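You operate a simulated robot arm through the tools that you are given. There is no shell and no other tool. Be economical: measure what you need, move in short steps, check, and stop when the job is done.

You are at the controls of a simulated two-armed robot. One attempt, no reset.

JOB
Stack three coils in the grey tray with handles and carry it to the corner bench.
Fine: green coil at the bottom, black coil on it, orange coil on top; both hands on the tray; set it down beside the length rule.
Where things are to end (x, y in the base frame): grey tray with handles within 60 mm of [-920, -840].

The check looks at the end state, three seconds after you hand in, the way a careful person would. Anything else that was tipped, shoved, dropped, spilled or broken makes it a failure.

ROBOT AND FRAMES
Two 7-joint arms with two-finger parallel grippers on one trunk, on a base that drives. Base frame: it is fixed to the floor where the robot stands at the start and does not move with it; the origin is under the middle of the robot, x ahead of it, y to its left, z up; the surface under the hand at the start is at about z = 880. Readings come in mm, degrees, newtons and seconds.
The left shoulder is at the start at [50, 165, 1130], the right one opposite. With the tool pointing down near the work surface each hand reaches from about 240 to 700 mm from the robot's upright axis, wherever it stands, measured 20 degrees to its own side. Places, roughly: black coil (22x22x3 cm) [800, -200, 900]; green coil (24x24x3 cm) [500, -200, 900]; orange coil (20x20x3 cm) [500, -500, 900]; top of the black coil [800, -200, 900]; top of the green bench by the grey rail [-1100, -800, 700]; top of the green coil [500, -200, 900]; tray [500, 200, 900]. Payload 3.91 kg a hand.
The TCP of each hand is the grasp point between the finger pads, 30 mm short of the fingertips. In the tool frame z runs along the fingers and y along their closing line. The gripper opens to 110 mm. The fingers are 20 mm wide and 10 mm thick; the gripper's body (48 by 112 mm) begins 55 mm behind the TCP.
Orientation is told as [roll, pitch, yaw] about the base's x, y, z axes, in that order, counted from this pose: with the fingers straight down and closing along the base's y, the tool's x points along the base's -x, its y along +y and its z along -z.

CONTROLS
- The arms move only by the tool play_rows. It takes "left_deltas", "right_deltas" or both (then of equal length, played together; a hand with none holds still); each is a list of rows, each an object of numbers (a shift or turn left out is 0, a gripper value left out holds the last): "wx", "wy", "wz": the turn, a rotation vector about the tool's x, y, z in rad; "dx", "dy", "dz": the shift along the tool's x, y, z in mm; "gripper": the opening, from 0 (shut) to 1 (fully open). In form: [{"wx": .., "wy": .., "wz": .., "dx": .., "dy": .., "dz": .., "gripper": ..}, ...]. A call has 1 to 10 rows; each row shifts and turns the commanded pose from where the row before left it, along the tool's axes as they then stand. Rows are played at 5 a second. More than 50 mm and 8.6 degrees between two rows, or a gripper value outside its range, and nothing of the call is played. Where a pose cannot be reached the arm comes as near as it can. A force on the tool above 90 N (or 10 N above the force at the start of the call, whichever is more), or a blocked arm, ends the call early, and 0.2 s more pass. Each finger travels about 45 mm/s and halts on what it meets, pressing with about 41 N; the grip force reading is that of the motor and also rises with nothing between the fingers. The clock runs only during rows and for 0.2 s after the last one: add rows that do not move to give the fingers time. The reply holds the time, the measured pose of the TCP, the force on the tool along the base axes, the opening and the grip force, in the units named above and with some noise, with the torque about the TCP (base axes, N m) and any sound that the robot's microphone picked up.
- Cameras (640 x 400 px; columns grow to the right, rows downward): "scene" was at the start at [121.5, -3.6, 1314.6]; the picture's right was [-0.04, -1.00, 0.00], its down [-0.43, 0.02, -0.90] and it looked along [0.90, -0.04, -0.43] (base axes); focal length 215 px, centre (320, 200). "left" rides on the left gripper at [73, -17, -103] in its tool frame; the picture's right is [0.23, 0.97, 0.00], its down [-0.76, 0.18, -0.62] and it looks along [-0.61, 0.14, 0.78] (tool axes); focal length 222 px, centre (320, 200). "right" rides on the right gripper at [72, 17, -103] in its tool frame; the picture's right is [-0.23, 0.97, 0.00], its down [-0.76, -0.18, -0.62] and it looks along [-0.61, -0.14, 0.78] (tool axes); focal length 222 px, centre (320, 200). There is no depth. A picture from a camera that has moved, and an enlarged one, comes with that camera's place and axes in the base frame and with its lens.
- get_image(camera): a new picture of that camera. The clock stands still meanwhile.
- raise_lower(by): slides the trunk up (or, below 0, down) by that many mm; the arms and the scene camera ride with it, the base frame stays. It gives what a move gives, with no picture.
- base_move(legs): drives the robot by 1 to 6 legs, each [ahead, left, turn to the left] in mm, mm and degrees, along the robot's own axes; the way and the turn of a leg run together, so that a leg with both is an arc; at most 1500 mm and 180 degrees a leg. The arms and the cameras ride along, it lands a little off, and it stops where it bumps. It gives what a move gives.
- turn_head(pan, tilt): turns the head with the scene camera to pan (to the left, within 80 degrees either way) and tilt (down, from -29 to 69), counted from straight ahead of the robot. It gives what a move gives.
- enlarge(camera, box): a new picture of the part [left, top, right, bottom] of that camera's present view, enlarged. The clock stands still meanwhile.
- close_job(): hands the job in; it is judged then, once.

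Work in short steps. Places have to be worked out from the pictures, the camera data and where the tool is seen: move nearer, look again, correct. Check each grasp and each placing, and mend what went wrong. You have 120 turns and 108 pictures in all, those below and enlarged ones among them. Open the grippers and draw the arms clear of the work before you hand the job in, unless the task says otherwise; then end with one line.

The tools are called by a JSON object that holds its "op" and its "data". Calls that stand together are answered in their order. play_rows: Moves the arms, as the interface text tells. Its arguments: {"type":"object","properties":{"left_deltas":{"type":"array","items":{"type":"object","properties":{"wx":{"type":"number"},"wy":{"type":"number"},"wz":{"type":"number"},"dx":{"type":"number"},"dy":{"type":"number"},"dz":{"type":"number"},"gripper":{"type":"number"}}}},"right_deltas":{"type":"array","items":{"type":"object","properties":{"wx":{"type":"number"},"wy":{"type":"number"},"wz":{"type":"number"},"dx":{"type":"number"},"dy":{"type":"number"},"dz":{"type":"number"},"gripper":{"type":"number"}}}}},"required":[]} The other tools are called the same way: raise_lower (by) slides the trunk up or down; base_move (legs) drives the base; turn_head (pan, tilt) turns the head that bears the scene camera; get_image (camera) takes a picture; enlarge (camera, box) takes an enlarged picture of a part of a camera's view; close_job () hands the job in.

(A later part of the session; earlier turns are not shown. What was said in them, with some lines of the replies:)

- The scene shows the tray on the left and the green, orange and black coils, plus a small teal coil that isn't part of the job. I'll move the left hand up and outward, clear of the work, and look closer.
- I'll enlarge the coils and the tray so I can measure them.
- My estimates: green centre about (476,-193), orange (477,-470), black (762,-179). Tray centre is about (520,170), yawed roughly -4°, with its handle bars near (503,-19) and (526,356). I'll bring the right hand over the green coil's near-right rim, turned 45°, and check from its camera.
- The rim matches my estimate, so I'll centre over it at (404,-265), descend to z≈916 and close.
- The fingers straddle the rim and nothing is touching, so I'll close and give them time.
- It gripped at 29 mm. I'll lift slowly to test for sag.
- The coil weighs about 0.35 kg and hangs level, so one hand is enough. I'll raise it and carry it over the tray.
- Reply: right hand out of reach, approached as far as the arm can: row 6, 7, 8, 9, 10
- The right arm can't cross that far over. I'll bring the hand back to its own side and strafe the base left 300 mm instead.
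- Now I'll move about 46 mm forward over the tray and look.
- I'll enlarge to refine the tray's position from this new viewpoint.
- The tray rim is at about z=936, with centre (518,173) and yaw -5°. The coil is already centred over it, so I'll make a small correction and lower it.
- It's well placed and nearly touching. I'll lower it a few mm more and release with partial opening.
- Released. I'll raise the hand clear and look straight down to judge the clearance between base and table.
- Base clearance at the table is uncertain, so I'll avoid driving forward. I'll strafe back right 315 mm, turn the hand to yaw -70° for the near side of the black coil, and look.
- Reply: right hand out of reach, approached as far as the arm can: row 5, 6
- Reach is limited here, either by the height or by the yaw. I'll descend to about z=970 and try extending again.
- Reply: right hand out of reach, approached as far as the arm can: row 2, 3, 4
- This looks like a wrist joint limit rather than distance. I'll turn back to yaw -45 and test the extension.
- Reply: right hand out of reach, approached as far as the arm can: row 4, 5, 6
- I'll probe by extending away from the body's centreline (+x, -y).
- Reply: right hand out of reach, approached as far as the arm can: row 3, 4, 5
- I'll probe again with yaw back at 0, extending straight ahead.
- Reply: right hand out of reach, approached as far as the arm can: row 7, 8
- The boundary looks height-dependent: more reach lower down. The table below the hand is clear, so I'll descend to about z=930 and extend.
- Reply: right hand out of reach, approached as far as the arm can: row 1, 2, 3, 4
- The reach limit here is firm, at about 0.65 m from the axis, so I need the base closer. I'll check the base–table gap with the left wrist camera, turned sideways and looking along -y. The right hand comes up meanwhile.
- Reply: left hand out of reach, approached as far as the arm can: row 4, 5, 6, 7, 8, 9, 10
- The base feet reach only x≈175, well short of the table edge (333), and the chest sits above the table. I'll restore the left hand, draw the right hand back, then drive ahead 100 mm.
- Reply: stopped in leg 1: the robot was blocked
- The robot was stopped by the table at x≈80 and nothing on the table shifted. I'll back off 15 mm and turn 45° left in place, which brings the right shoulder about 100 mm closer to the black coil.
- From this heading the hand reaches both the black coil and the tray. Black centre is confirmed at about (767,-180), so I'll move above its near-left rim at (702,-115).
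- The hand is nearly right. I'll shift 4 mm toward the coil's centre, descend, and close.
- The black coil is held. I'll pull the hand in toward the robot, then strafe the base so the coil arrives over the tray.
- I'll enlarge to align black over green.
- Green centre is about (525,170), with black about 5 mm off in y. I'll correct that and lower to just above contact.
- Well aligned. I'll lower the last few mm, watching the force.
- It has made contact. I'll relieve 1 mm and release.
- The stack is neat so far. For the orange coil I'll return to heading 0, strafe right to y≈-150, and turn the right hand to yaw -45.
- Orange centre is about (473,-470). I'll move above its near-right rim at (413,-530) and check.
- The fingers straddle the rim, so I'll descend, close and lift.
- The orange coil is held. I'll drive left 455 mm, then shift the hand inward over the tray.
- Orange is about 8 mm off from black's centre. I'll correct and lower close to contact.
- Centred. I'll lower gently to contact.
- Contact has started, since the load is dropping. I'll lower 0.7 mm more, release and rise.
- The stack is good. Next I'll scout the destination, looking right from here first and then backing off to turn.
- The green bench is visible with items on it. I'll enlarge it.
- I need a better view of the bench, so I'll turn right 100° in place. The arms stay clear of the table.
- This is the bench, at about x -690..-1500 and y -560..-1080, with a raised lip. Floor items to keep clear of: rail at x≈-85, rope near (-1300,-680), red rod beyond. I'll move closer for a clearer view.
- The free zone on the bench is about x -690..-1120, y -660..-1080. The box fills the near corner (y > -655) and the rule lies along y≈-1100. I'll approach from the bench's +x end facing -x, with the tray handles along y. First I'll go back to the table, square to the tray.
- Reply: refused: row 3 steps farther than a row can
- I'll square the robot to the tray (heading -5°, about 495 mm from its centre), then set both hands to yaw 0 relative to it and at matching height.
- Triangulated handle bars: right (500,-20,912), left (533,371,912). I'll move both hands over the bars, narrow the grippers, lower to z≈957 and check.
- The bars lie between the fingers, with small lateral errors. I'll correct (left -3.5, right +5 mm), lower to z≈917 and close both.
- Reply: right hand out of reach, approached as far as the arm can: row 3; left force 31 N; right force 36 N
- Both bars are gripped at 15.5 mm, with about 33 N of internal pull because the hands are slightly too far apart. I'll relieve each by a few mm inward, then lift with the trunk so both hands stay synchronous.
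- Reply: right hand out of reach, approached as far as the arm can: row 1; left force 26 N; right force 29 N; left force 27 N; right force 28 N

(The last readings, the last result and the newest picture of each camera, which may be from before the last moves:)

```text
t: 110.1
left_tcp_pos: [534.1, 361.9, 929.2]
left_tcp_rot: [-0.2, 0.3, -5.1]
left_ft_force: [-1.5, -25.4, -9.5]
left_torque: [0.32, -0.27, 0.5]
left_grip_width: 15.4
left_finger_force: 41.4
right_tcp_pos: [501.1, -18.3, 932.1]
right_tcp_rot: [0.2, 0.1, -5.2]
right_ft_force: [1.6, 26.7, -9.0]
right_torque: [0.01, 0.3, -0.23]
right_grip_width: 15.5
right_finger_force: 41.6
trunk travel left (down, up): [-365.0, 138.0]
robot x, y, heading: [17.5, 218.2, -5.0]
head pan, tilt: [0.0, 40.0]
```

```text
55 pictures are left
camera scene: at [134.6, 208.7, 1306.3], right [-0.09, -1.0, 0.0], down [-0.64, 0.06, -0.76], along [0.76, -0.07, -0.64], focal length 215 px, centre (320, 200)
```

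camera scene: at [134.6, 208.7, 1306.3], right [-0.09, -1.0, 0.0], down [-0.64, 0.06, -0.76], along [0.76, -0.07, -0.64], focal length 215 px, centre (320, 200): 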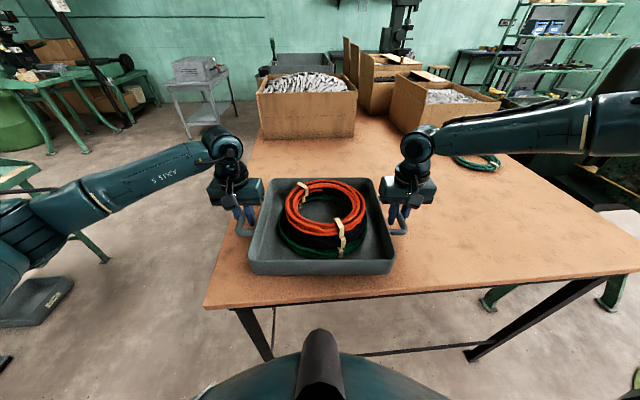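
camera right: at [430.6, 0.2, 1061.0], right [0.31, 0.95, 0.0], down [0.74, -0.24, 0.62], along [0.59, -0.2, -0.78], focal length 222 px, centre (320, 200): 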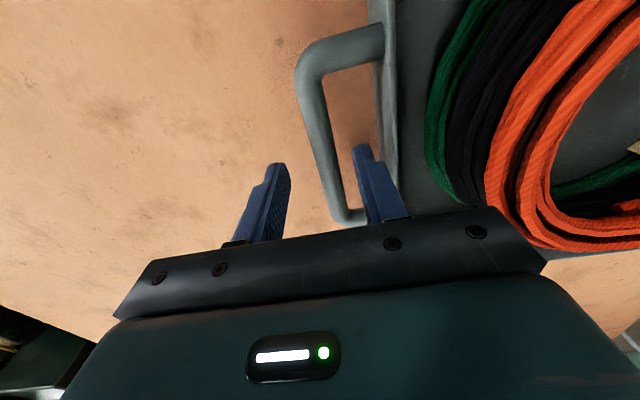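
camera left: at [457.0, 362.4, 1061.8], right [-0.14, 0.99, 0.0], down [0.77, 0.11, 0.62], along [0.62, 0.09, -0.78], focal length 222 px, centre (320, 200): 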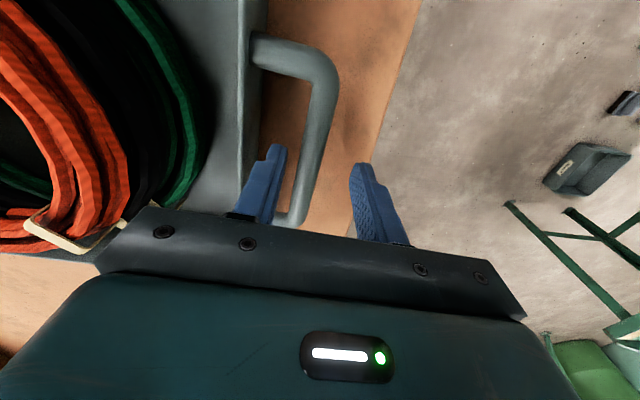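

The tray is lifted, weighing about 2 kg in total. There's still about 26 N of lateral preload, so I'll ease the hands inward and pull slightly back from the right arm's reach limit.

{"op": "play_rows", "data": {"right_deltas": [{"dx": 5}, {"dx": 5, "dy": 1.5}, {"dy": 1.5}, {}], "left_deltas": [{"dx": 5}, {"dx": 5, "dy": -1.5}, {"dy": -1.5}, {}]}}

```text
t: 111.1
left_tcp_pos: [524.5, 364.0, 931.8]
left_tcp_rot: [0.3, 0.2, -4.7]
left_ft_force: [-1.4, -5.8, -9.3]
left_torque: [0.02, 0.12, 0.22]
left_grip_width: 15.5
left_finger_force: 41.2
right_tcp_pos: [491.4, -16.8, 932.7]
right_tcp_rot: [-0.2, 0.1, -5.3]
right_ft_force: [0.5, 6.5, -9.0]
right_torque: [0.0, -0.05, -0.27]
right_grip_width: 15.4
right_finger_force: 40.7
trunk travel left (down, up): [-365.0, 138.0]
robot x, y, heading: [19.6, 219.6, -5.5]
head pan, tilt: [0.0, 40.0]
```

The preload is down to 6 N. I'll raise 40 mm more, back away from the table, then turn toward the bench.

{"op": "raise_lower", "data": {"by": 45}}

{"op": "base_move", "data": {"legs": [[-380, 0, 0]]}}

{"op": "get_image", "data": {"camera": "scene"}}

```text
t: 112.0
left_tcp_pos: [526.2, 365.4, 975.5]
left_tcp_rot: [0.2, 0.2, -4.6]
left_ft_force: [0.5, 9.6, -9.7]
left_torque: [-0.04, 0.08, 0.2]
left_grip_width: 15.4
left_finger_force: 40.8
right_tcp_pos: [492.4, -15.8, 977.4]
right_tcp_rot: [-0.2, 0.2, -5.2]
right_ft_force: [-0.1, -7.9, -10.2]
right_torque: [0.02, -0.03, -0.31]
right_grip_width: 15.3
right_finger_force: 40.8
trunk travel left (down, up): [-410.0, 93.0]
robot x, y, heading: [17.0, 218.9, -5.0]
head pan, tilt: [0.0, 40.0]
```

```text
t: 114.4
left_tcp_pos: [142.5, 395.1, 975.8]
left_tcp_rot: [0.3, 0.3, -5.1]
left_ft_force: [1.6, 24.3, -9.1]
left_torque: [-0.1, 0.24, 0.21]
left_grip_width: 15.6
left_finger_force: 40.6
right_tcp_pos: [106.9, 16.1, 977.8]
right_tcp_rot: [-0.1, 0.2, -5.7]
right_ft_force: [-2.0, -24.9, -8.0]
right_torque: [0.04, -0.2, -0.33]
right_grip_width: 15.8
right_finger_force: 40.5
trunk travel left (down, up): [-410.0, 93.0]
robot x, y, heading: [-364.9, 252.8, -5.1]
head pan, tilt: [0.0, 40.0]
```

```text
54 pictures are left
camera scene: at [-249.0, 243.1, 1351.5], right [-0.09, -1.0, 0.0], down [-0.64, 0.06, -0.77], along [0.76, -0.07, -0.64], focal length 215 px, centre (320, 200)
```

scene: 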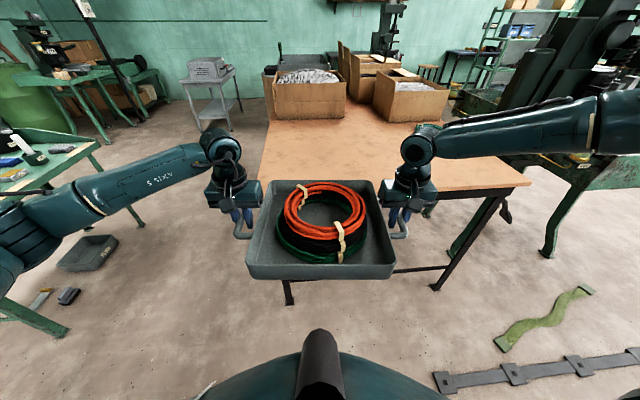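

Now there's a small compressive preload, so I'll ease the hands outward 1.5 mm each. Then I'll turn right 175° with the tray well clear above everything.

{"op": "play_rows", "data": {"right_deltas": [{"dy": -1.5}, {}, {}], "left_deltas": [{"dy": 1.5}, {}, {}]}}

{"op": "base_move", "data": {"legs": [[0, 0, -90], [0, 0, -85]]}}

{"op": "get_image", "data": {"camera": "scene"}}

```text
t: 115.2
left_tcp_pos: [143.1, 395.4, 975.2]
left_tcp_rot: [-0.1, 0.3, -5.4]
left_ft_force: [-4.5, -17.3, -8.5]
left_torque: [0.12, -0.08, 0.18]
left_grip_width: 15.4
left_finger_force: 40.7
right_tcp_pos: [106.9, 15.0, 978.9]
right_tcp_rot: [-0.1, 0.2, -5.5]
right_ft_force: [3.7, 17.6, -9.1]
right_torque: [0.0, 0.14, -0.56]
right_grip_width: 15.9
right_finger_force: 40.4
trunk travel left (down, up): [-410.0, 93.0]
robot x, y, heading: [-365.5, 257.8, -5.5]
head pan, tilt: [0.0, 40.0]
```

```text
t: 123.0
left_tcp_pos: [-857.7, 71.5, 975.9]
left_tcp_rot: [-0.1, 0.2, 179.4]
left_ft_force: [1.1, 27.1, -9.1]
left_torque: [-0.11, -0.07, 0.2]
left_grip_width: 15.4
left_finger_force: 40.6
right_tcp_pos: [-853.8, 453.7, 977.9]
right_tcp_rot: [0.0, 0.1, 179.1]
right_ft_force: [-0.8, -26.6, -9.2]
right_torque: [0.06, -0.03, -0.44]
right_grip_width: 15.4
right_finger_force: 41.3
trunk travel left (down, up): [-410.0, 93.0]
robot x, y, heading: [-364.3, 251.2, 179.3]
head pan, tilt: [0.0, 40.0]
```

```text
53 pictures are left
camera scene: at [-479.7, 255.5, 1351.4], right [0.01, 1.0, 0.0], down [0.64, -0.01, -0.77], along [-0.77, 0.01, -0.64], focal length 215 px, centre (320, 200)
```

scene: 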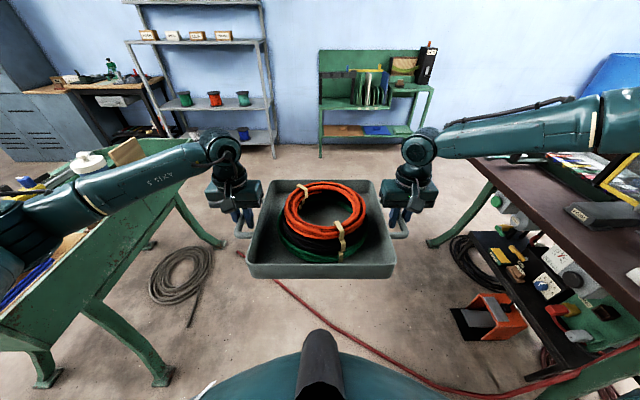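

The tray is steady. I'll strafe left (toward -y) 1000 mm with the tray passing above the bench, then check.

{"op": "base_move", "data": {"legs": [[0, 500, 0.7], [0, 480, 0]]}}

{"op": "turn_head", "data": {"pan": 0, "tilt": 55}}

{"op": "get_image", "data": {"camera": "scene"}}

{"op": "get_image", "data": {"camera": "right"}}

{"op": "get_image", "data": {"camera": "left"}}

```text
t: 132.4
left_tcp_pos: [-857.5, -927.9, 975.2]
left_tcp_rot: [0.0, 0.3, -180.0]
left_ft_force: [1.3, 6.2, -9.9]
left_torque: [-0.03, -0.07, 0.2]
left_grip_width: 15.6
left_finger_force: 41.3
right_tcp_pos: [-855.6, -546.3, 976.2]
right_tcp_rot: [0.0, 0.0, 179.7]
right_ft_force: [-1.3, -6.3, -9.5]
right_torque: [0.05, 0.03, -0.46]
right_grip_width: 15.3
right_finger_force: 41.0
trunk travel left (down, up): [-410.0, 93.0]
robot x, y, heading: [-360.5, -741.0, 179.8]
head pan, tilt: [0.0, 40.0]
```

```text
t: 133.2
left_tcp_pos: [-855.6, -927.5, 975.4]
left_tcp_rot: [-0.1, 0.3, -180.0]
left_ft_force: [0.4, 2.3, -8.6]
left_torque: [-0.04, 0.06, 0.21]
left_grip_width: 15.7
left_finger_force: 41.1
right_tcp_pos: [-854.4, -545.5, 977.3]
right_tcp_rot: [0.1, 0.2, 179.7]
right_ft_force: [-1.5, -3.6, -9.0]
right_torque: [0.0, -0.08, -0.45]
right_grip_width: 15.7
right_finger_force: 41.4
trunk travel left (down, up): [-410.0, 93.0]
robot x, y, heading: [-360.2, -738.1, 180.1]
head pan, tilt: [0.0, 55.0]
```

```text
52 pictures are left
camera scene: at [-467.3, -740.6, 1330.8], right [0.0, 1.0, 0.0], down [0.82, 0.0, -0.57], along [-0.57, 0.0, -0.82], focal length 215 px, centre (320, 200)
```

scene: 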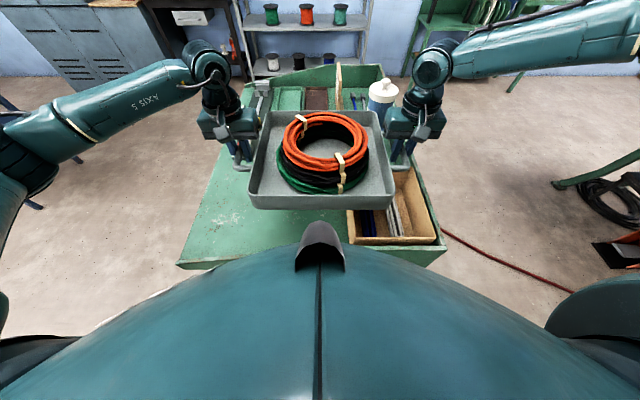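

```text
51 pictures are left
camera right: at [-783.1, -564.5, 1080.5], right [-0.23, -0.97, 0.0], down [-0.76, 0.18, 0.62], along [-0.6, 0.14, -0.78], focal length 222 px, centre (320, 200)
```

right: 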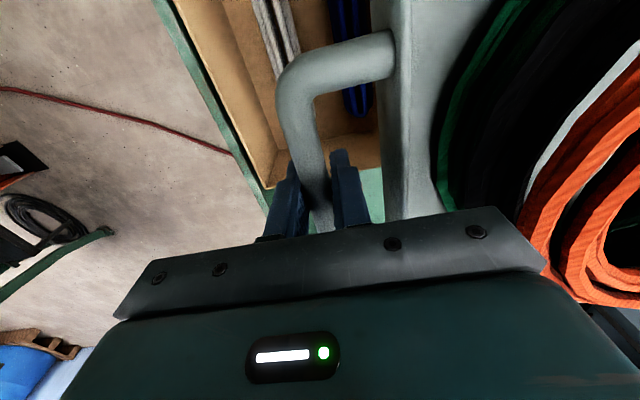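

```text
50 pictures are left
camera left: at [-785.5, -909.8, 1079.8], right [0.23, -0.97, 0.0], down [-0.76, -0.18, 0.62], along [-0.6, -0.14, -0.79], focal length 222 px, centre (320, 200)
```

left: 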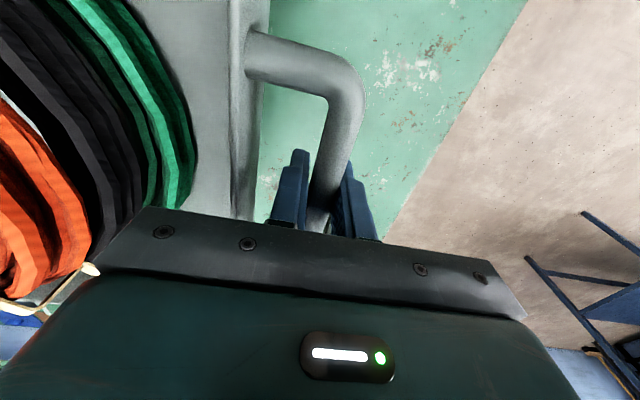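

The view is good. I'll enlarge the bench edge near the chest and the box to determine heights and clearances.

{"op": "enlarge", "data": {"camera": "scene", "box": [170, 130, 460, 290]}}

```text
2.21 times, centred on (315, 210) of scene
camera zoom: at [-467.3, -740.6, 1330.8], right [0.0, 1.0, 0.0], down [0.82, 0.0, -0.57], along [-0.57, 0.0, -0.82], focal length 475 px, centre (331, 178)
```

zoom: 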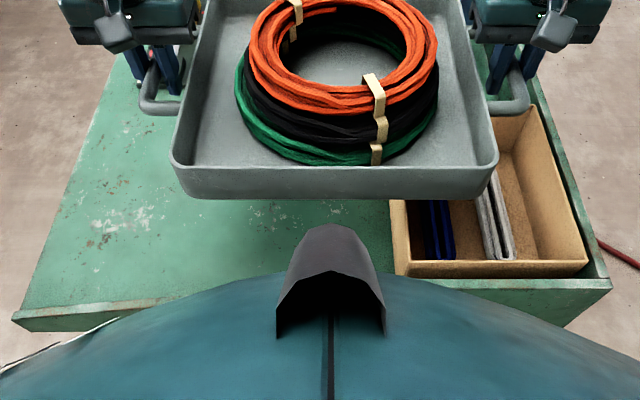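

Now the geometry is clear. The bench has a backboard on the +y side and tapered end boards, the box stands tall (top z≈855, y>-660), and the -y side is open. Approaching from there, facing +y with the handles along x, avoids the box, so I'll drive around.

{"op": "base_move", "data": {"legs": [[0, 480, 0], [0, 480, 0]]}}

{"op": "base_move", "data": {"legs": [[0, 0, -90]]}}

{"op": "turn_head", "data": {"pan": 25, "tilt": 35}}

{"op": "get_image", "data": {"camera": "scene"}}

```text
t: 142.2
left_tcp_pos: [-853.8, -1884.4, 975.8]
left_tcp_rot: [0.0, 0.3, -179.8]
left_ft_force: [0.1, 2.5, -8.8]
left_torque: [0.02, -0.04, 0.2]
left_grip_width: 15.7
left_finger_force: 40.8
right_tcp_pos: [-854.0, -1502.1, 976.9]
right_tcp_rot: [-0.1, 0.2, 179.9]
right_ft_force: [-1.5, -2.6, -9.7]
right_torque: [-0.03, 0.0, -0.45]
right_grip_width: 15.4
right_finger_force: 41.4
trunk travel left (down, up): [-410.0, 93.0]
robot x, y, heading: [-361.9, -1693.0, -179.5]
head pan, tilt: [0.0, 55.0]
```

```text
t: 146.4
left_tcp_pos: [-550.4, -1203.7, 975.5]
left_tcp_rot: [-0.1, 0.3, 90.2]
left_ft_force: [2.8, -0.3, -8.2]
left_torque: [-0.12, 0.05, 0.24]
left_grip_width: 15.4
left_finger_force: 41.2
right_tcp_pos: [-168.7, -1204.1, 977.7]
right_tcp_rot: [0.0, 0.2, 89.8]
right_ft_force: [-2.6, 1.0, -9.1]
right_torque: [-0.01, 0.02, -0.39]
right_grip_width: 15.4
right_finger_force: 40.7
trunk travel left (down, up): [-410.0, 93.0]
robot x, y, heading: [-361.8, -1696.8, 90.0]
head pan, tilt: [0.0, 55.0]
```

```text
t: 147.3
left_tcp_pos: [-550.5, -1204.2, 974.4]
left_tcp_rot: [-0.1, 0.4, 90.3]
left_ft_force: [2.3, 0.1, -9.0]
left_torque: [0.02, 0.05, 0.23]
left_grip_width: 15.7
left_finger_force: 41.2
right_tcp_pos: [-168.0, -1205.4, 977.0]
right_tcp_rot: [0.0, 0.2, 90.0]
right_ft_force: [-3.2, 1.4, -9.2]
right_torque: [-0.11, 0.01, -0.41]
right_grip_width: 15.7
right_finger_force: 40.9
trunk travel left (down, up): [-410.0, 93.0]
robot x, y, heading: [-363.0, -1696.5, 90.2]
head pan, tilt: [25.0, 35.0]
```

```text
48 pictures are left
camera scene: at [-399.2, -1585.2, 1358.9], right [0.91, 0.42, 0.0], down [0.24, -0.52, -0.82], along [-0.35, 0.74, -0.58], focal length 215 px, centre (320, 200)
```

scene: 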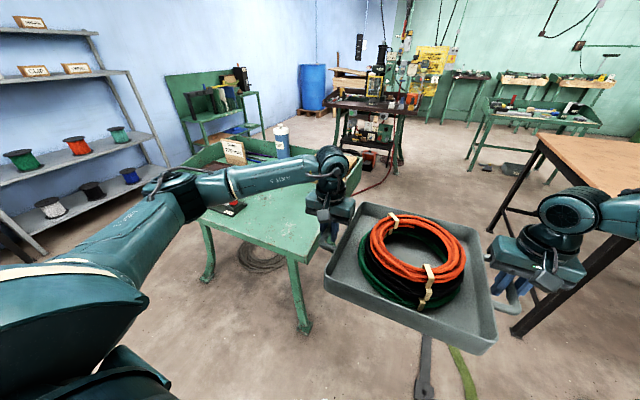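

The bench's open side is confirmed. I'll strafe left 552 mm to line up at x≈-915, then look at the landing area.

{"op": "base_move", "data": {"legs": [[0, 552, 0]]}}

{"op": "turn_head", "data": {"pan": 0, "tilt": 45}}

{"op": "get_image", "data": {"camera": "scene"}}

{"op": "get_image", "data": {"camera": "left"}}

{"op": "get_image", "data": {"camera": "right"}}

```text
t: 152.8
left_tcp_pos: [-1121.6, -1205.7, 974.7]
left_tcp_rot: [-0.1, 0.3, 90.4]
left_ft_force: [2.4, -0.5, -9.2]
left_torque: [-0.05, 0.02, 0.2]
left_grip_width: 15.5
left_finger_force: 41.0
right_tcp_pos: [-739.6, -1205.6, 976.2]
right_tcp_rot: [0.0, 0.2, 90.0]
right_ft_force: [-2.9, 0.1, -8.9]
right_torque: [-0.04, -0.01, -0.4]
right_grip_width: 15.5
right_finger_force: 41.0
trunk travel left (down, up): [-410.0, 93.0]
robot x, y, heading: [-930.2, -1696.5, 90.2]
head pan, tilt: [25.0, 35.0]
```

```text
t: 153.7
left_tcp_pos: [-1119.8, -1206.7, 974.9]
left_tcp_rot: [-0.1, 0.2, 90.4]
left_ft_force: [3.2, -0.5, -8.7]
left_torque: [0.02, 0.05, 0.27]
left_grip_width: 15.6
left_finger_force: 41.3
right_tcp_pos: [-739.8, -1206.9, 977.3]
right_tcp_rot: [0.0, 0.2, 90.1]
right_ft_force: [-2.7, 1.3, -9.2]
right_torque: [-0.11, -0.02, -0.42]
right_grip_width: 15.7
right_finger_force: 40.7
trunk travel left (down, up): [-410.0, 93.0]
robot x, y, heading: [-930.4, -1696.5, 90.2]
head pan, tilt: [0.0, 45.0]
```

```text
47 pictures are left
camera scene: at [-931.2, -1585.3, 1344.2], right [1.0, 0.01, 0.0], down [0.0, -0.71, -0.71], along [0.0, 0.71, -0.71], focal length 215 px, centre (320, 200)
```

scene: 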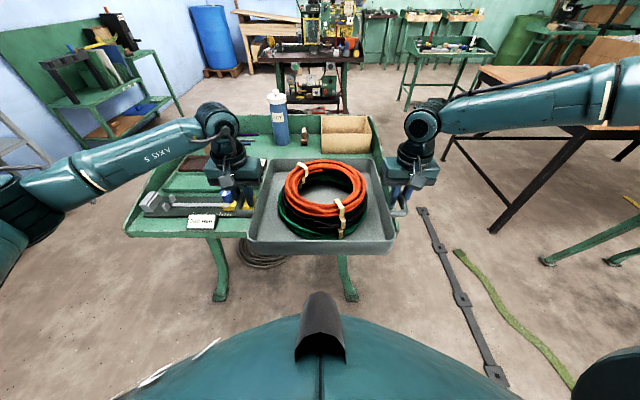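

```text
46 pictures are left
camera left: at [-1104.4, -1277.0, 1079.6], right [-0.97, -0.23, 0.0], down [-0.18, 0.76, 0.62], along [-0.14, 0.6, -0.79], focal length 222 px, centre (320, 200)
```

left: 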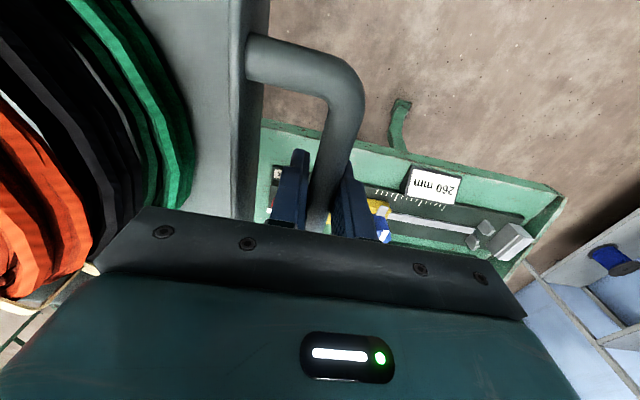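

```text
45 pictures are left
camera right: at [-755.9, -1279.1, 1080.3], right [-0.97, 0.23, 0.0], down [0.18, 0.76, 0.62], along [0.14, 0.6, -0.78], focal length 222 px, centre (320, 200)
```

right: 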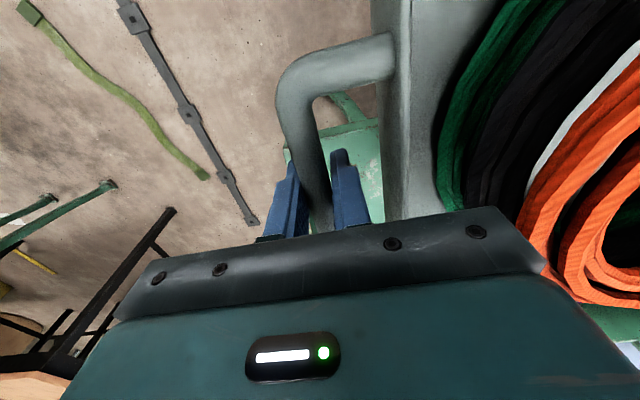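

I'll enlarge the rule area to measure it precisely.

{"op": "enlarge", "data": {"camera": "scene", "box": [120, 130, 280, 250]}}

{"op": "enlarge", "data": {"camera": "left", "box": [240, 90, 580, 290]}}

```text
3.33 times, centred on (200, 190) of scene
camera zoom: at [-931.2, -1585.3, 1344.2], right [1.0, 0.01, 0.0], down [0.0, -0.71, -0.71], along [0.0, 0.71, -0.71], focal length 717 px, centre (720, 233)
```

zoom: 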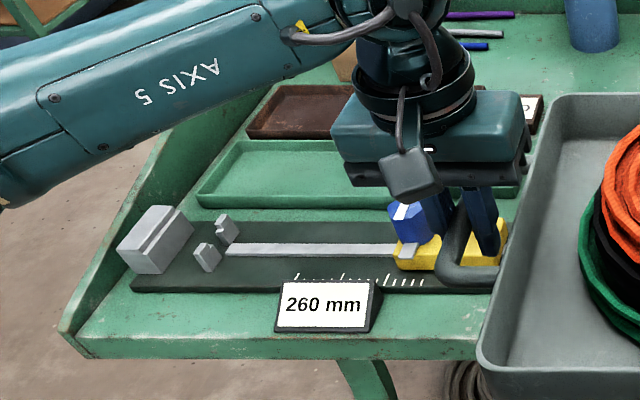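

```text
1.88 times, centred on (410, 190) of left
camera zoom: at [-1104.4, -1277.0, 1079.6], right [-0.97, -0.23, 0.0], down [-0.18, 0.76, 0.62], along [-0.14, 0.6, -0.79], focal length 418 px, centre (151, 219)
```

zoom: 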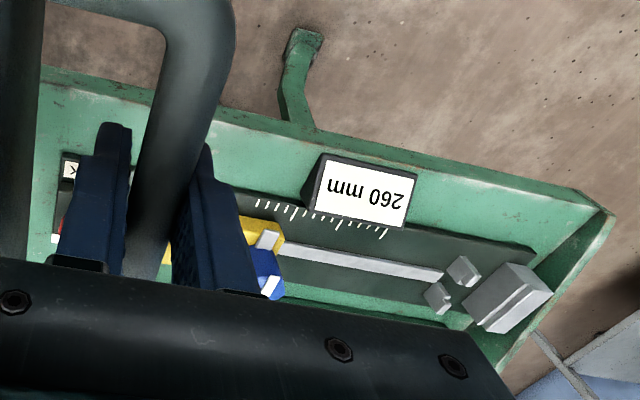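

Rule end is at x≈-1076, y<-1030; the tray items behind are at x<-1190; the bench edge is at y≈-1140. I need a bit more forward reach, so I'll raise both hands together 96 mm and then test extending 24 mm.

{"op": "play_rows", "data": {"right_deltas": [{"dz": -24}, {"dz": -24}, {"dz": -24}, {"dz": -24}, {}], "left_deltas": [{"dz": -24}, {"dz": -24}, {"dz": -24}, {"dz": -24}, {}]}}

{"op": "play_rows", "data": {"right_deltas": [{"dx": -8}, {"dx": -8}, {"dx": -8}, {}], "left_deltas": [{"dx": -8}, {"dx": -8}, {"dx": -8}, {}]}}

```text
t: 154.9
left_tcp_pos: [-1121.6, -1208.5, 1071.0]
left_tcp_rot: [0.1, 0.4, 90.6]
left_ft_force: [-14.1, 1.7, -8.6]
left_torque: [-0.3, -0.09, 0.49]
left_grip_width: 15.8
left_finger_force: 41.5
right_tcp_pos: [-740.2, -1204.5, 1069.9]
right_tcp_rot: [-0.2, 0.3, 90.0]
right_ft_force: [13.6, 0.0, -9.7]
right_torque: [0.22, 0.03, 0.06]
right_grip_width: 15.5
right_finger_force: 41.2
trunk travel left (down, up): [-410.0, 93.0]
robot x, y, heading: [-930.9, -1697.6, 90.1]
head pan, tilt: [0.0, 45.0]
```

```text
t: 155.9
left_tcp_pos: [-1121.6, -1183.4, 1071.0]
left_tcp_rot: [-0.2, 0.3, 90.4]
left_ft_force: [-8.2, -0.2, -8.2]
left_torque: [0.22, -0.06, 0.38]
left_grip_width: 15.7
left_finger_force: 41.3
right_tcp_pos: [-739.8, -1181.4, 1072.3]
right_tcp_rot: [0.0, 0.3, 90.0]
right_ft_force: [8.8, 0.5, -8.8]
right_torque: [-0.31, 0.05, -0.32]
right_grip_width: 15.5
right_finger_force: 40.7
trunk travel left (down, up): [-410.0, 93.0]
robot x, y, heading: [-932.7, -1695.0, 90.0]
head pan, tilt: [0.0, 45.0]
```

No reach problem. I'll extend another 16 mm.

{"op": "play_rows", "data": {"right_deltas": [{"dx": -8}, {"dx": -8}, {}], "left_deltas": [{"dx": -8}, {"dx": -8}, {}]}}

```text
t: 156.7
left_tcp_pos: [-1122.6, -1166.2, 1071.3]
left_tcp_rot: [-0.2, 0.3, 90.3]
left_ft_force: [-4.4, 0.2, -9.1]
left_torque: [-0.03, -0.01, 0.39]
left_grip_width: 15.6
left_finger_force: 41.1
right_tcp_pos: [-738.6, -1164.7, 1072.5]
right_tcp_rot: [0.1, 0.3, 90.1]
right_ft_force: [4.1, -1.3, -9.4]
right_torque: [-0.04, 0.05, -0.34]
right_grip_width: 15.8
right_finger_force: 40.7
trunk travel left (down, up): [-410.0, 93.0]
robot x, y, heading: [-928.1, -1696.3, 90.4]
head pan, tilt: [0.0, 45.0]
```

Reach is fine at 531 mm. I'll extend 16 mm more for chest clearance, then drive ahead 240 and right 25 while still high above the bench.

{"op": "play_rows", "data": {"right_deltas": [{"dx": -8}, {"dx": -8}, {}], "left_deltas": [{"dx": -8}, {"dx": -8}, {}]}}

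{"op": "base_move", "data": {"legs": [[235, -25, 0]]}}

{"op": "get_image", "data": {"camera": "scene"}}

{"op": "get_image", "data": {"camera": "left"}}

```text
t: 157.5
left_tcp_pos: [-1118.1, -1150.8, 1070.3]
left_tcp_rot: [-0.4, 0.4, 89.9]
left_ft_force: [27.7, -4.3, -9.4]
left_torque: [-0.2, 0.07, -0.49]
left_grip_width: 15.4
left_finger_force: 41.1
right_tcp_pos: [-735.9, -1158.6, 1072.6]
right_tcp_rot: [0.4, -0.2, 90.3]
right_ft_force: [-27.9, 5.0, -8.7]
right_torque: [0.15, -0.09, -0.93]
right_grip_width: 16.0
right_finger_force: 40.8
right hand out of reach, approached as far as the arm can: row 1, 2
trunk travel left (down, up): [-410.0, 93.0]
robot x, y, heading: [-932.4, -1697.7, 90.2]
head pan, tilt: [0.0, 45.0]
```

```text
t: 159.2
left_tcp_pos: [-1098.2, -919.2, 1071.6]
left_tcp_rot: [-0.5, 0.5, 90.5]
left_ft_force: [35.8, -3.6, -8.1]
left_torque: [-0.06, 0.16, -0.34]
left_grip_width: 15.7
left_finger_force: 40.7
right_tcp_pos: [-715.8, -924.1, 1072.9]
right_tcp_rot: [0.4, 0.1, 90.7]
right_ft_force: [-35.7, 4.2, -9.1]
right_torque: [-0.02, -0.11, -0.84]
right_grip_width: 15.9
right_finger_force: 40.6
trunk travel left (down, up): [-410.0, 93.0]
robot x, y, heading: [-906.7, -1460.7, 90.5]
head pan, tilt: [0.0, 45.0]
```

```text
42 pictures are left
camera scene: at [-908.3, -1351.6, 1344.0], right [1.0, 0.01, 0.0], down [0.01, -0.71, -0.71], along [-0.01, 0.71, -0.71], focal length 215 px, centre (320, 200)
```

scene: 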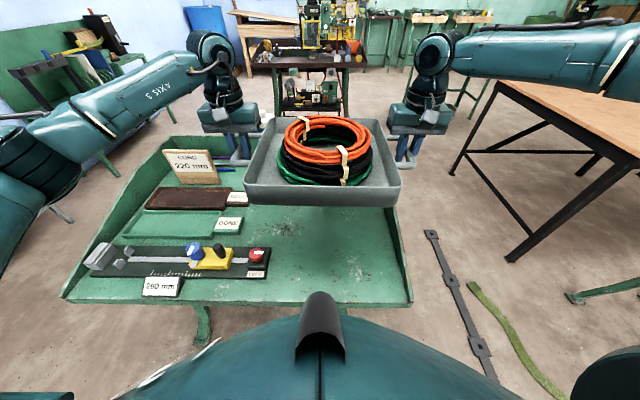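

```text
41 pictures are left
camera left: at [-1082.4, -988.8, 1176.1], right [-0.97, -0.23, -0.01], down [-0.19, 0.77, 0.62], along [-0.14, 0.6, -0.79], focal length 222 px, centre (320, 200)
```

left: 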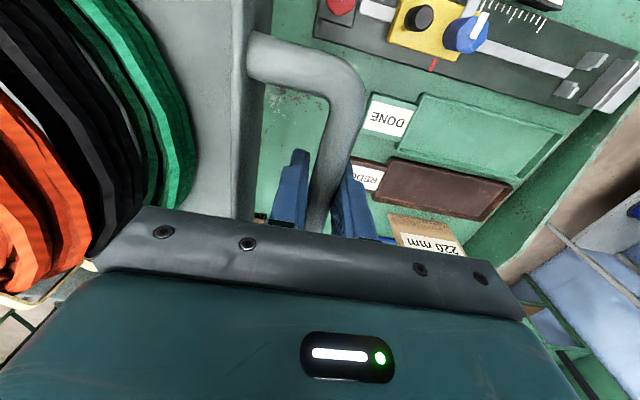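

A clear view now: the rule's end is at x≈-1060, y -975..-1075, and the right end board is near x≈-670. I'll even out the hands (left back 6 mm, ease the preload), then measure the right side.

{"op": "play_rows", "data": {"right_deltas": [{"dy": 1}, {"dx": 1}, {}, {}], "left_deltas": [{"dx": 3, "dy": -1}, {"dx": 3}, {}, {}]}}

{"op": "enlarge", "data": {"camera": "scene", "box": [240, 120, 440, 320]}}

{"op": "get_image", "data": {"camera": "right"}}

```text
t: 160.2
left_tcp_pos: [-1097.4, -924.6, 1072.3]
left_tcp_rot: [-0.4, 0.4, 90.6]
left_ft_force: [-7.1, -1.6, -8.7]
left_torque: [0.3, 0.0, 0.19]
left_grip_width: 15.4
left_finger_force: 40.7
right_tcp_pos: [-715.8, -925.0, 1072.2]
right_tcp_rot: [0.4, 0.0, 90.5]
right_ft_force: [6.8, 1.6, -9.4]
right_torque: [-0.41, -0.03, -0.79]
right_grip_width: 15.6
right_finger_force: 40.9
trunk travel left (down, up): [-410.0, 93.0]
robot x, y, heading: [-910.8, -1462.9, 91.2]
head pan, tilt: [0.0, 45.0]
```

```text
2.00 times, centred on (340, 220) of scene
camera zoom: at [-908.4, -1352.3, 1344.1], right [1.0, 0.01, 0.0], down [0.01, -0.71, -0.71], along [-0.01, 0.71, -0.71], focal length 430 px, centre (280, 160)
```

zoom: 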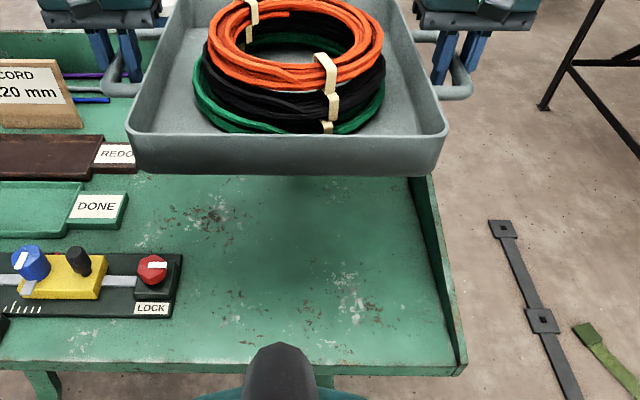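

```text
39 pictures are left
camera right: at [-731.5, -998.5, 1175.4], right [-0.98, 0.22, 0.01], down [0.17, 0.76, 0.62], along [0.13, 0.61, -0.78], focal length 222 px, centre (320, 200)
```

right: 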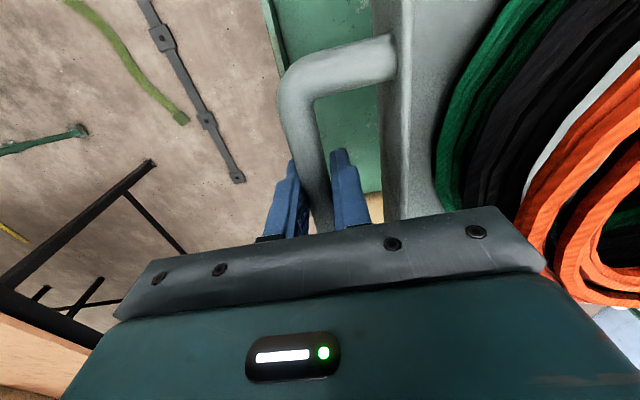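

Clearances look workable: rule end x≈-1070, right board inner face ≈-678. I'll aim the tray centre at (-902,-882): ahead 43, right 5.

{"op": "base_move", "data": {"legs": [[43, -5, 0]]}}

```text
t: 161.1
left_tcp_pos: [-1095.0, -882.2, 1070.8]
left_tcp_rot: [-0.4, 0.6, 90.4]
left_ft_force: [-13.2, -1.5, -8.7]
left_torque: [-0.1, -0.02, 0.1]
left_grip_width: 15.3
left_finger_force: 40.9
right_tcp_pos: [-712.6, -879.7, 1071.1]
right_tcp_rot: [0.4, 0.1, 90.6]
right_ft_force: [11.0, 3.4, -9.2]
right_torque: [-0.07, 0.06, -0.8]
right_grip_width: 15.7
right_finger_force: 41.1
trunk travel left (down, up): [-410.0, 93.0]
robot x, y, heading: [-905.5, -1422.3, 90.8]
head pan, tilt: [0.0, 45.0]
```

The tray centre is about (-904,-881). I'll lower the trunk 200 mm and check clearances.

{"op": "raise_lower", "data": {"by": -200}}

{"op": "get_image", "data": {"camera": "scene"}}

{"op": "get_image", "data": {"camera": "right"}}

{"op": "get_image", "data": {"camera": "left"}}

```text
t: 163.3
left_tcp_pos: [-1094.8, -883.2, 871.9]
left_tcp_rot: [-0.4, 0.5, 90.5]
left_ft_force: [1.7, -2.0, -9.3]
left_torque: [-0.13, 0.04, 0.11]
left_grip_width: 15.7
left_finger_force: 41.0
right_tcp_pos: [-712.4, -881.7, 871.2]
right_tcp_rot: [0.4, -0.1, 90.6]
right_ft_force: [-1.7, 2.0, -9.4]
right_torque: [0.05, 0.0, -0.8]
right_grip_width: 15.7
right_finger_force: 41.4
trunk travel left (down, up): [-210.0, 293.0]
robot x, y, heading: [-901.9, -1416.9, 90.8]
head pan, tilt: [0.0, 45.0]
```

```text
38 pictures are left
camera scene: at [-904.1, -1310.0, 1144.2], right [1.0, 0.01, 0.0], down [0.01, -0.71, -0.71], along [-0.01, 0.71, -0.71], focal length 215 px, centre (320, 200)
```

scene: 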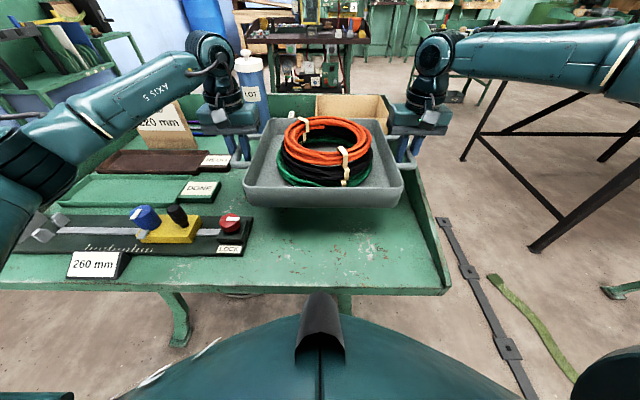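

```text
37 pictures are left
camera right: at [-727.7, -956.0, 975.5], right [-0.98, 0.22, 0.01], down [0.17, 0.76, 0.62], along [0.13, 0.61, -0.78], focal length 222 px, centre (320, 200)
```

right: 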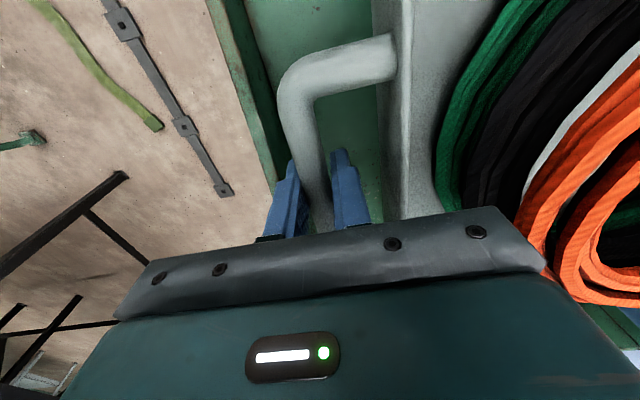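

```text
36 pictures are left
camera left: at [-1078.0, -952.9, 976.2], right [-0.97, -0.24, 0.0], down [-0.19, 0.77, 0.62], along [-0.14, 0.6, -0.79], focal length 222 px, centre (320, 200)
```

left: 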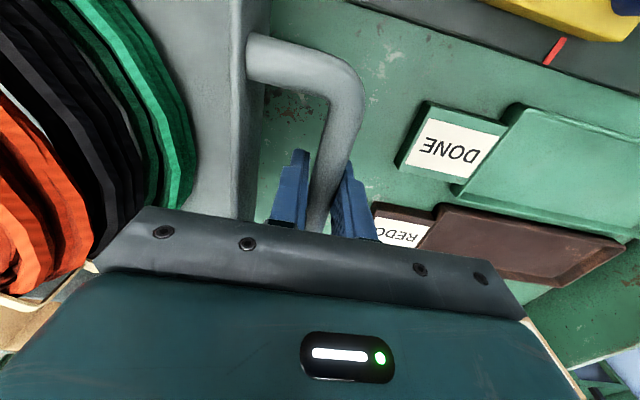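

Clearance is good on both sides: about 20 mm at the right board, and DONE/REDO and the rule are clear on the left. I'll keep lowering.

{"op": "raise_lower", "data": {"by": -60}}

{"op": "enlarge", "data": {"camera": "scene", "box": [210, 90, 450, 300]}}

```text
t: 164.3
left_tcp_pos: [-1093.9, -883.1, 811.6]
left_tcp_rot: [-0.4, 0.6, 90.5]
left_ft_force: [1.3, -2.0, -9.3]
left_torque: [-0.1, 0.05, 0.12]
left_grip_width: 15.4
left_finger_force: 40.9
right_tcp_pos: [-712.3, -883.7, 812.5]
right_tcp_rot: [0.4, -0.1, 90.6]
right_ft_force: [-1.0, 1.8, -8.9]
right_torque: [0.04, 0.0, -0.84]
right_grip_width: 15.3
right_finger_force: 41.0
trunk travel left (down, up): [-150.0, 353.0]
robot x, y, heading: [-903.7, -1418.9, 91.0]
head pan, tilt: [0.0, 45.0]
```

```text
1.90 times, centred on (330, 195) of scene
camera zoom: at [-904.2, -1310.1, 1084.2], right [1.0, 0.01, 0.0], down [0.01, -0.71, -0.71], along [-0.01, 0.71, -0.71], focal length 410 px, centre (301, 210)
```

zoom: 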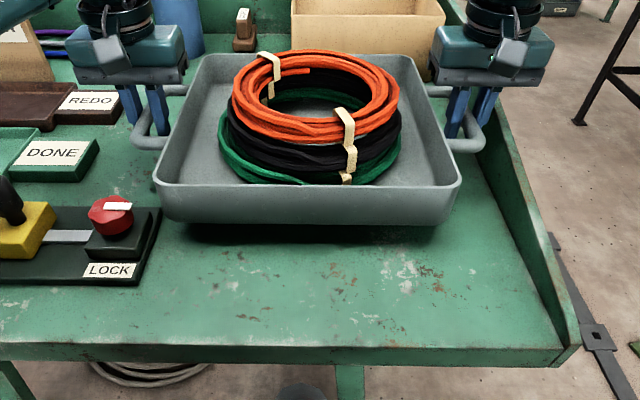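

Continuing down in smaller steps, watching the hand forces.

{"op": "raise_lower", "data": {"by": -20}}

{"op": "raise_lower", "data": {"by": -10}}

{"op": "enlarge", "data": {"camera": "scene", "box": [210, 90, 450, 300]}}

```text
t: 164.9
left_tcp_pos: [-1093.1, -883.4, 791.5]
left_tcp_rot: [-0.4, 0.5, 90.5]
left_ft_force: [1.1, -1.5, -9.8]
left_torque: [-0.05, 0.0, 0.12]
left_grip_width: 15.6
left_finger_force: 41.1
right_tcp_pos: [-711.9, -883.4, 791.7]
right_tcp_rot: [0.5, 0.1, 90.6]
right_ft_force: [-0.9, 2.1, -9.3]
right_torque: [-0.04, -0.02, -0.81]
right_grip_width: 15.5
right_finger_force: 41.2
trunk travel left (down, up): [-130.0, 373.0]
robot x, y, heading: [-902.7, -1423.4, 90.7]
head pan, tilt: [0.0, 45.0]
```

```text
t: 165.5
left_tcp_pos: [-1093.9, -882.8, 780.1]
left_tcp_rot: [-0.4, 0.5, 90.5]
left_ft_force: [0.5, -1.5, -8.7]
left_torque: [0.03, 0.01, 0.14]
left_grip_width: 15.4
left_finger_force: 41.1
right_tcp_pos: [-712.8, -882.8, 780.9]
right_tcp_rot: [0.4, 0.1, 90.6]
right_ft_force: [-0.8, 1.3, -8.5]
right_torque: [-0.12, 0.01, -0.82]
right_grip_width: 15.6
right_finger_force: 41.0
trunk travel left (down, up): [-120.0, 383.0]
robot x, y, heading: [-904.6, -1426.6, 90.7]
head pan, tilt: [0.0, 45.0]
```

```text
1.90 times, centred on (330, 195) of scene
camera zoom: at [-904.1, -1310.1, 1054.1], right [1.0, 0.01, 0.0], down [0.01, -0.71, -0.71], along [-0.01, 0.71, -0.71], focal length 410 px, centre (301, 210)
```

zoom: 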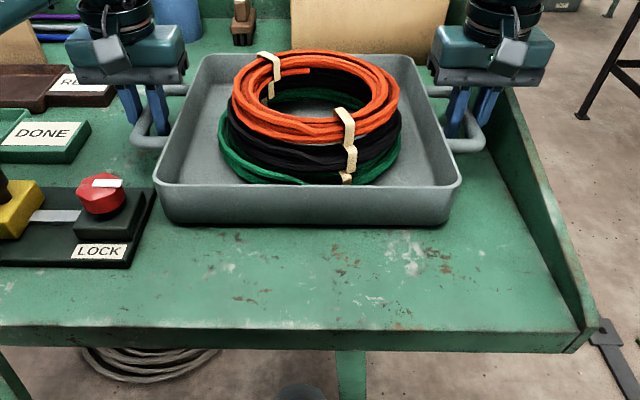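

Nearly down. I'll use 5 mm steps.

{"op": "raise_lower", "data": {"by": -6}}

{"op": "raise_lower", "data": {"by": -5}}

```text
t: 166.1
left_tcp_pos: [-1094.7, -882.1, 779.4]
left_tcp_rot: [-0.5, 0.1, 90.6]
left_ft_force: [-0.9, 4.3, 5.4]
left_torque: [0.15, 0.03, 0.03]
left_grip_width: 15.5
left_finger_force: 41.0
right_tcp_pos: [-712.7, -883.0, 780.1]
right_tcp_rot: [0.6, -0.5, 90.6]
right_ft_force: [1.7, 1.9, 9.9]
right_torque: [0.1, -0.01, -0.68]
right_grip_width: 15.4
right_finger_force: 40.9
trunk travel left (down, up): [-114.0, 389.0]
robot x, y, heading: [-906.1, -1420.9, 90.6]
head pan, tilt: [0.0, 45.0]
```

```text
t: 166.6
left_tcp_pos: [-1093.3, -883.5, 778.5]
left_tcp_rot: [-0.6, -0.4, 90.7]
left_ft_force: [-2.1, 14.0, 30.9]
left_torque: [0.07, -0.01, 0.03]
left_grip_width: 16.0
left_finger_force: 41.5
right_tcp_pos: [-711.8, -883.1, 780.2]
right_tcp_rot: [0.6, -1.1, 90.5]
right_ft_force: [4.3, 8.3, 32.3]
right_torque: [0.06, 0.02, -0.79]
right_grip_width: 15.7
right_finger_force: 41.3
trunk travel left (down, up): [-109.0, 394.0]
robot x, y, heading: [-899.4, -1420.7, 90.9]
head pan, tilt: [0.0, 45.0]
```

The tray is on the bench. I'll take the pressing load off (raise 7 mm) and open the grippers slightly.

{"op": "raise_lower", "data": {"by": 7}}

{"op": "play_rows", "data": {"right_deltas": [{"gripper": 0.27}, {}, {}, {}], "left_deltas": [{"gripper": 0.27}, {}, {}, {}]}}

{"op": "get_image", "data": {"camera": "right"}}

{"op": "get_image", "data": {"camera": "left"}}

```text
t: 167.2
left_tcp_pos: [-1094.4, -884.6, 777.8]
left_tcp_rot: [-0.3, 0.4, 90.5]
left_ft_force: [-1.2, 2.1, 6.6]
left_torque: [1.2, 0.05, 0.2]
left_grip_width: 15.7
left_finger_force: 41.2
right_tcp_pos: [-712.0, -884.0, 779.2]
right_tcp_rot: [0.3, -0.3, 90.6]
right_ft_force: [2.0, 9.3, 8.8]
right_torque: [1.12, -0.06, -0.81]
right_grip_width: 15.7
right_finger_force: 41.4
trunk travel left (down, up): [-116.0, 387.0]
robot x, y, heading: [-901.4, -1420.2, 90.7]
head pan, tilt: [0.0, 45.0]
```

```text
t: 168.2
left_tcp_pos: [-1094.8, -884.6, 777.1]
left_tcp_rot: [-0.4, 0.4, 90.6]
left_ft_force: [0.3, -0.2, -0.4]
left_torque: [-0.03, 0.03, -0.03]
left_grip_width: 29.6
left_finger_force: 0.2
right_tcp_pos: [-712.9, -882.0, 778.3]
right_tcp_rot: [0.4, -0.1, 90.7]
right_ft_force: [0.4, 0.4, 0.9]
right_torque: [-0.01, -0.01, -0.02]
right_grip_width: 29.5
right_finger_force: 0.0
trunk travel left (down, up): [-116.0, 387.0]
robot x, y, heading: [-897.0, -1421.5, 90.7]
head pan, tilt: [0.0, 45.0]
```

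```text
33 pictures are left
camera right: at [-727.7, -957.1, 882.2], right [-0.98, 0.22, 0.01], down [0.17, 0.76, 0.62], along [0.13, 0.61, -0.78], focal length 222 px, centre (320, 200)
```

right: 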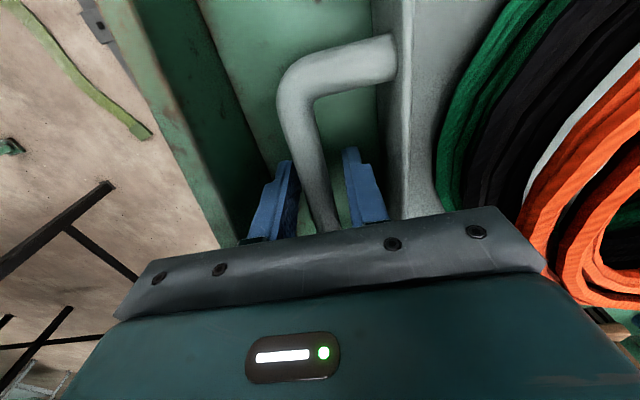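

```text
32 pictures are left
camera left: at [-1078.0, -953.9, 882.9], right [-0.97, -0.24, -0.01], down [-0.19, 0.76, 0.62], along [-0.14, 0.6, -0.79], focal length 222 px, centre (320, 200)
```

left: 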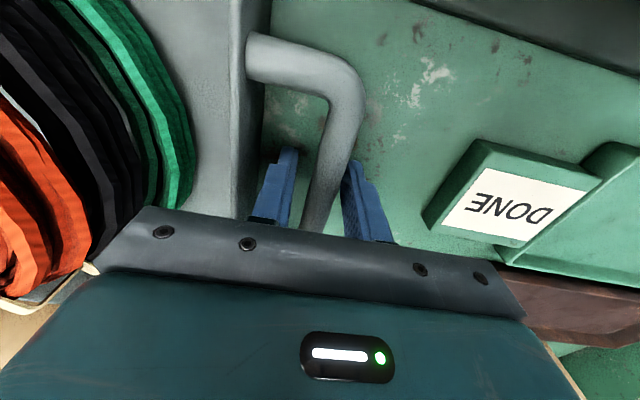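

Both grippers are free of the bars with clear gaps. I'll raise straight up with the trunk, back away, and inspect.

{"op": "raise_lower", "data": {"by": 220}}

{"op": "base_move", "data": {"legs": [[-300, 0, 0]]}}

{"op": "get_image", "data": {"camera": "scene"}}

{"op": "enlarge", "data": {"camera": "scene", "box": [200, 60, 440, 220]}}

```text
t: 170.5
left_tcp_pos: [-1094.5, -883.8, 998.1]
left_tcp_rot: [-0.3, 0.5, 90.5]
left_ft_force: [0.5, 0.0, 0.6]
left_torque: [-0.02, -0.01, 0.01]
left_grip_width: 29.6
left_finger_force: 0.0
right_tcp_pos: [-712.1, -883.3, 1000.5]
right_tcp_rot: [0.4, 0.0, 90.8]
right_ft_force: [-0.3, -0.4, 0.4]
right_torque: [0.02, 0.0, 0.02]
right_grip_width: 29.5
right_finger_force: 0.1
trunk travel left (down, up): [-336.0, 167.0]
robot x, y, heading: [-905.0, -1419.3, 90.7]
head pan, tilt: [0.0, 45.0]
```

```text
t: 172.5
left_tcp_pos: [-1095.0, -1177.2, 998.0]
left_tcp_rot: [-0.5, 0.4, 91.2]
left_ft_force: [0.1, 0.1, 0.2]
left_torque: [-0.01, 0.0, 0.0]
left_grip_width: 29.8
left_finger_force: 0.0
right_tcp_pos: [-711.7, -1173.3, 999.1]
right_tcp_rot: [0.5, -0.2, 91.1]
right_ft_force: [-0.5, 0.5, -0.4]
right_torque: [-0.02, 0.01, 0.0]
right_grip_width: 29.7
right_finger_force: 0.1
trunk travel left (down, up): [-336.0, 167.0]
robot x, y, heading: [-893.9, -1718.0, 91.8]
head pan, tilt: [0.0, 45.0]
```

```text
31 pictures are left
camera scene: at [-899.6, -1603.8, 1270.4], right [1.0, 0.02, 0.0], down [0.02, -0.71, -0.71], along [-0.02, 0.71, -0.71], focal length 215 px, centre (320, 200)
```

scene: 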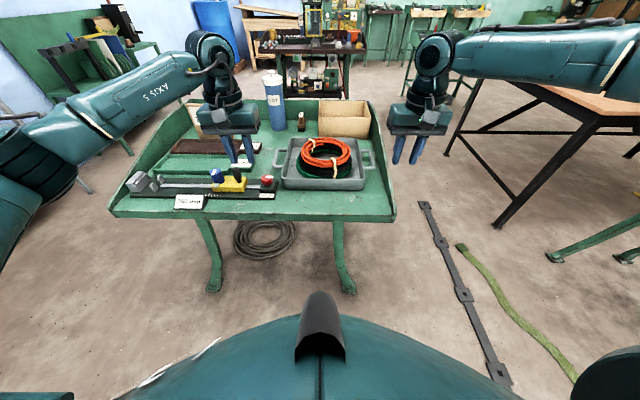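

```text
2.50 times, centred on (320, 140) of scene
camera zoom: at [-899.6, -1603.8, 1270.4], right [1.0, 0.02, 0.0], down [0.02, -0.71, -0.71], along [-0.02, 0.71, -0.71], focal length 538 px, centre (320, 350)
```

zoom: 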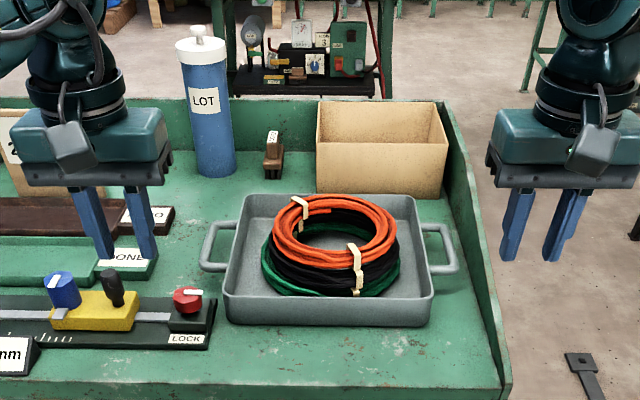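

The tray sits flat at about (-903,-884), roughly 47–50 mm from target. The stack order is right, it's beside the rule, and nothing else was disturbed. I'll open the grippers fully and back further clear.

{"op": "play_rows", "data": {"right_deltas": [{"gripper": 1}, {}, {}], "left_deltas": [{"gripper": 1}, {}, {}]}}

{"op": "base_move", "data": {"legs": [[-150, 0, 0]]}}

{"op": "get_image", "data": {"camera": "scene"}}

```text
t: 173.3
left_tcp_pos: [-1094.2, -1177.7, 997.7]
left_tcp_rot: [-0.4, 0.5, 91.0]
left_ft_force: [1.0, 0.4, -0.3]
left_torque: [0.02, 0.0, 0.01]
left_grip_width: 100.2
left_finger_force: 0.1
right_tcp_pos: [-711.5, -1174.4, 999.0]
right_tcp_rot: [0.4, -0.1, 91.2]
right_ft_force: [0.4, 0.1, -1.0]
right_torque: [-0.02, -0.01, -0.01]
right_grip_width: 100.4
right_finger_force: 0.0
trunk travel left (down, up): [-336.0, 167.0]
robot x, y, heading: [-896.6, -1711.6, 91.2]
head pan, tilt: [0.0, 45.0]
```

```text
t: 174.7
left_tcp_pos: [-1089.7, -1327.2, 998.5]
left_tcp_rot: [-0.4, 0.4, 91.1]
left_ft_force: [-0.5, -0.5, 0.5]
left_torque: [-0.01, 0.0, -0.03]
left_grip_width: 110.1
left_finger_force: 0.1
right_tcp_pos: [-707.6, -1324.1, 999.7]
right_tcp_rot: [0.4, -0.1, 91.1]
right_ft_force: [0.8, -0.7, -0.4]
right_torque: [0.0, 0.03, 0.02]
right_grip_width: 110.0
right_finger_force: 0.0
trunk travel left (down, up): [-336.0, 167.0]
robot x, y, heading: [-894.5, -1867.2, 91.2]
head pan, tilt: [0.0, 45.0]
```

```text
29 pictures are left
camera scene: at [-896.1, -1754.1, 1270.4], right [1.0, 0.02, 0.0], down [0.02, -0.71, -0.71], along [-0.02, 0.71, -0.71], focal length 215 px, centre (320, 200)
```

scene: 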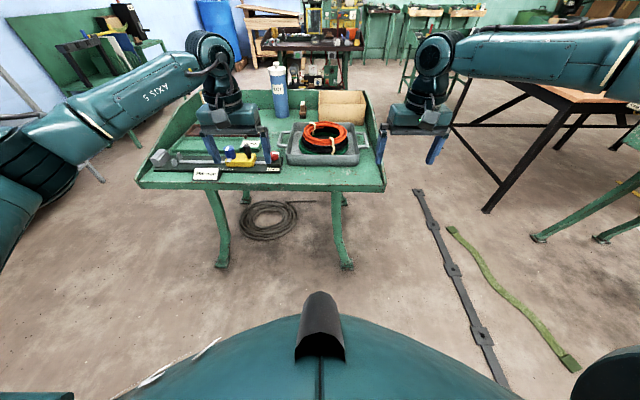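

The last picture shows everything in place and the arms clear, so I'm handing in the job.

{"op": "close_job", "data": {}}

```text
The job is handed in.
```

The grey tray, with the green, black and orange coils stacked bottom to top, was carried with both hands and now sits on the corner bench beside the length rule. Its centre is at about (-903, -884), roughly 47–51 mm from target against the 60 mm limit. On the way the robot bumped the worktable once, but nothing on it moved.
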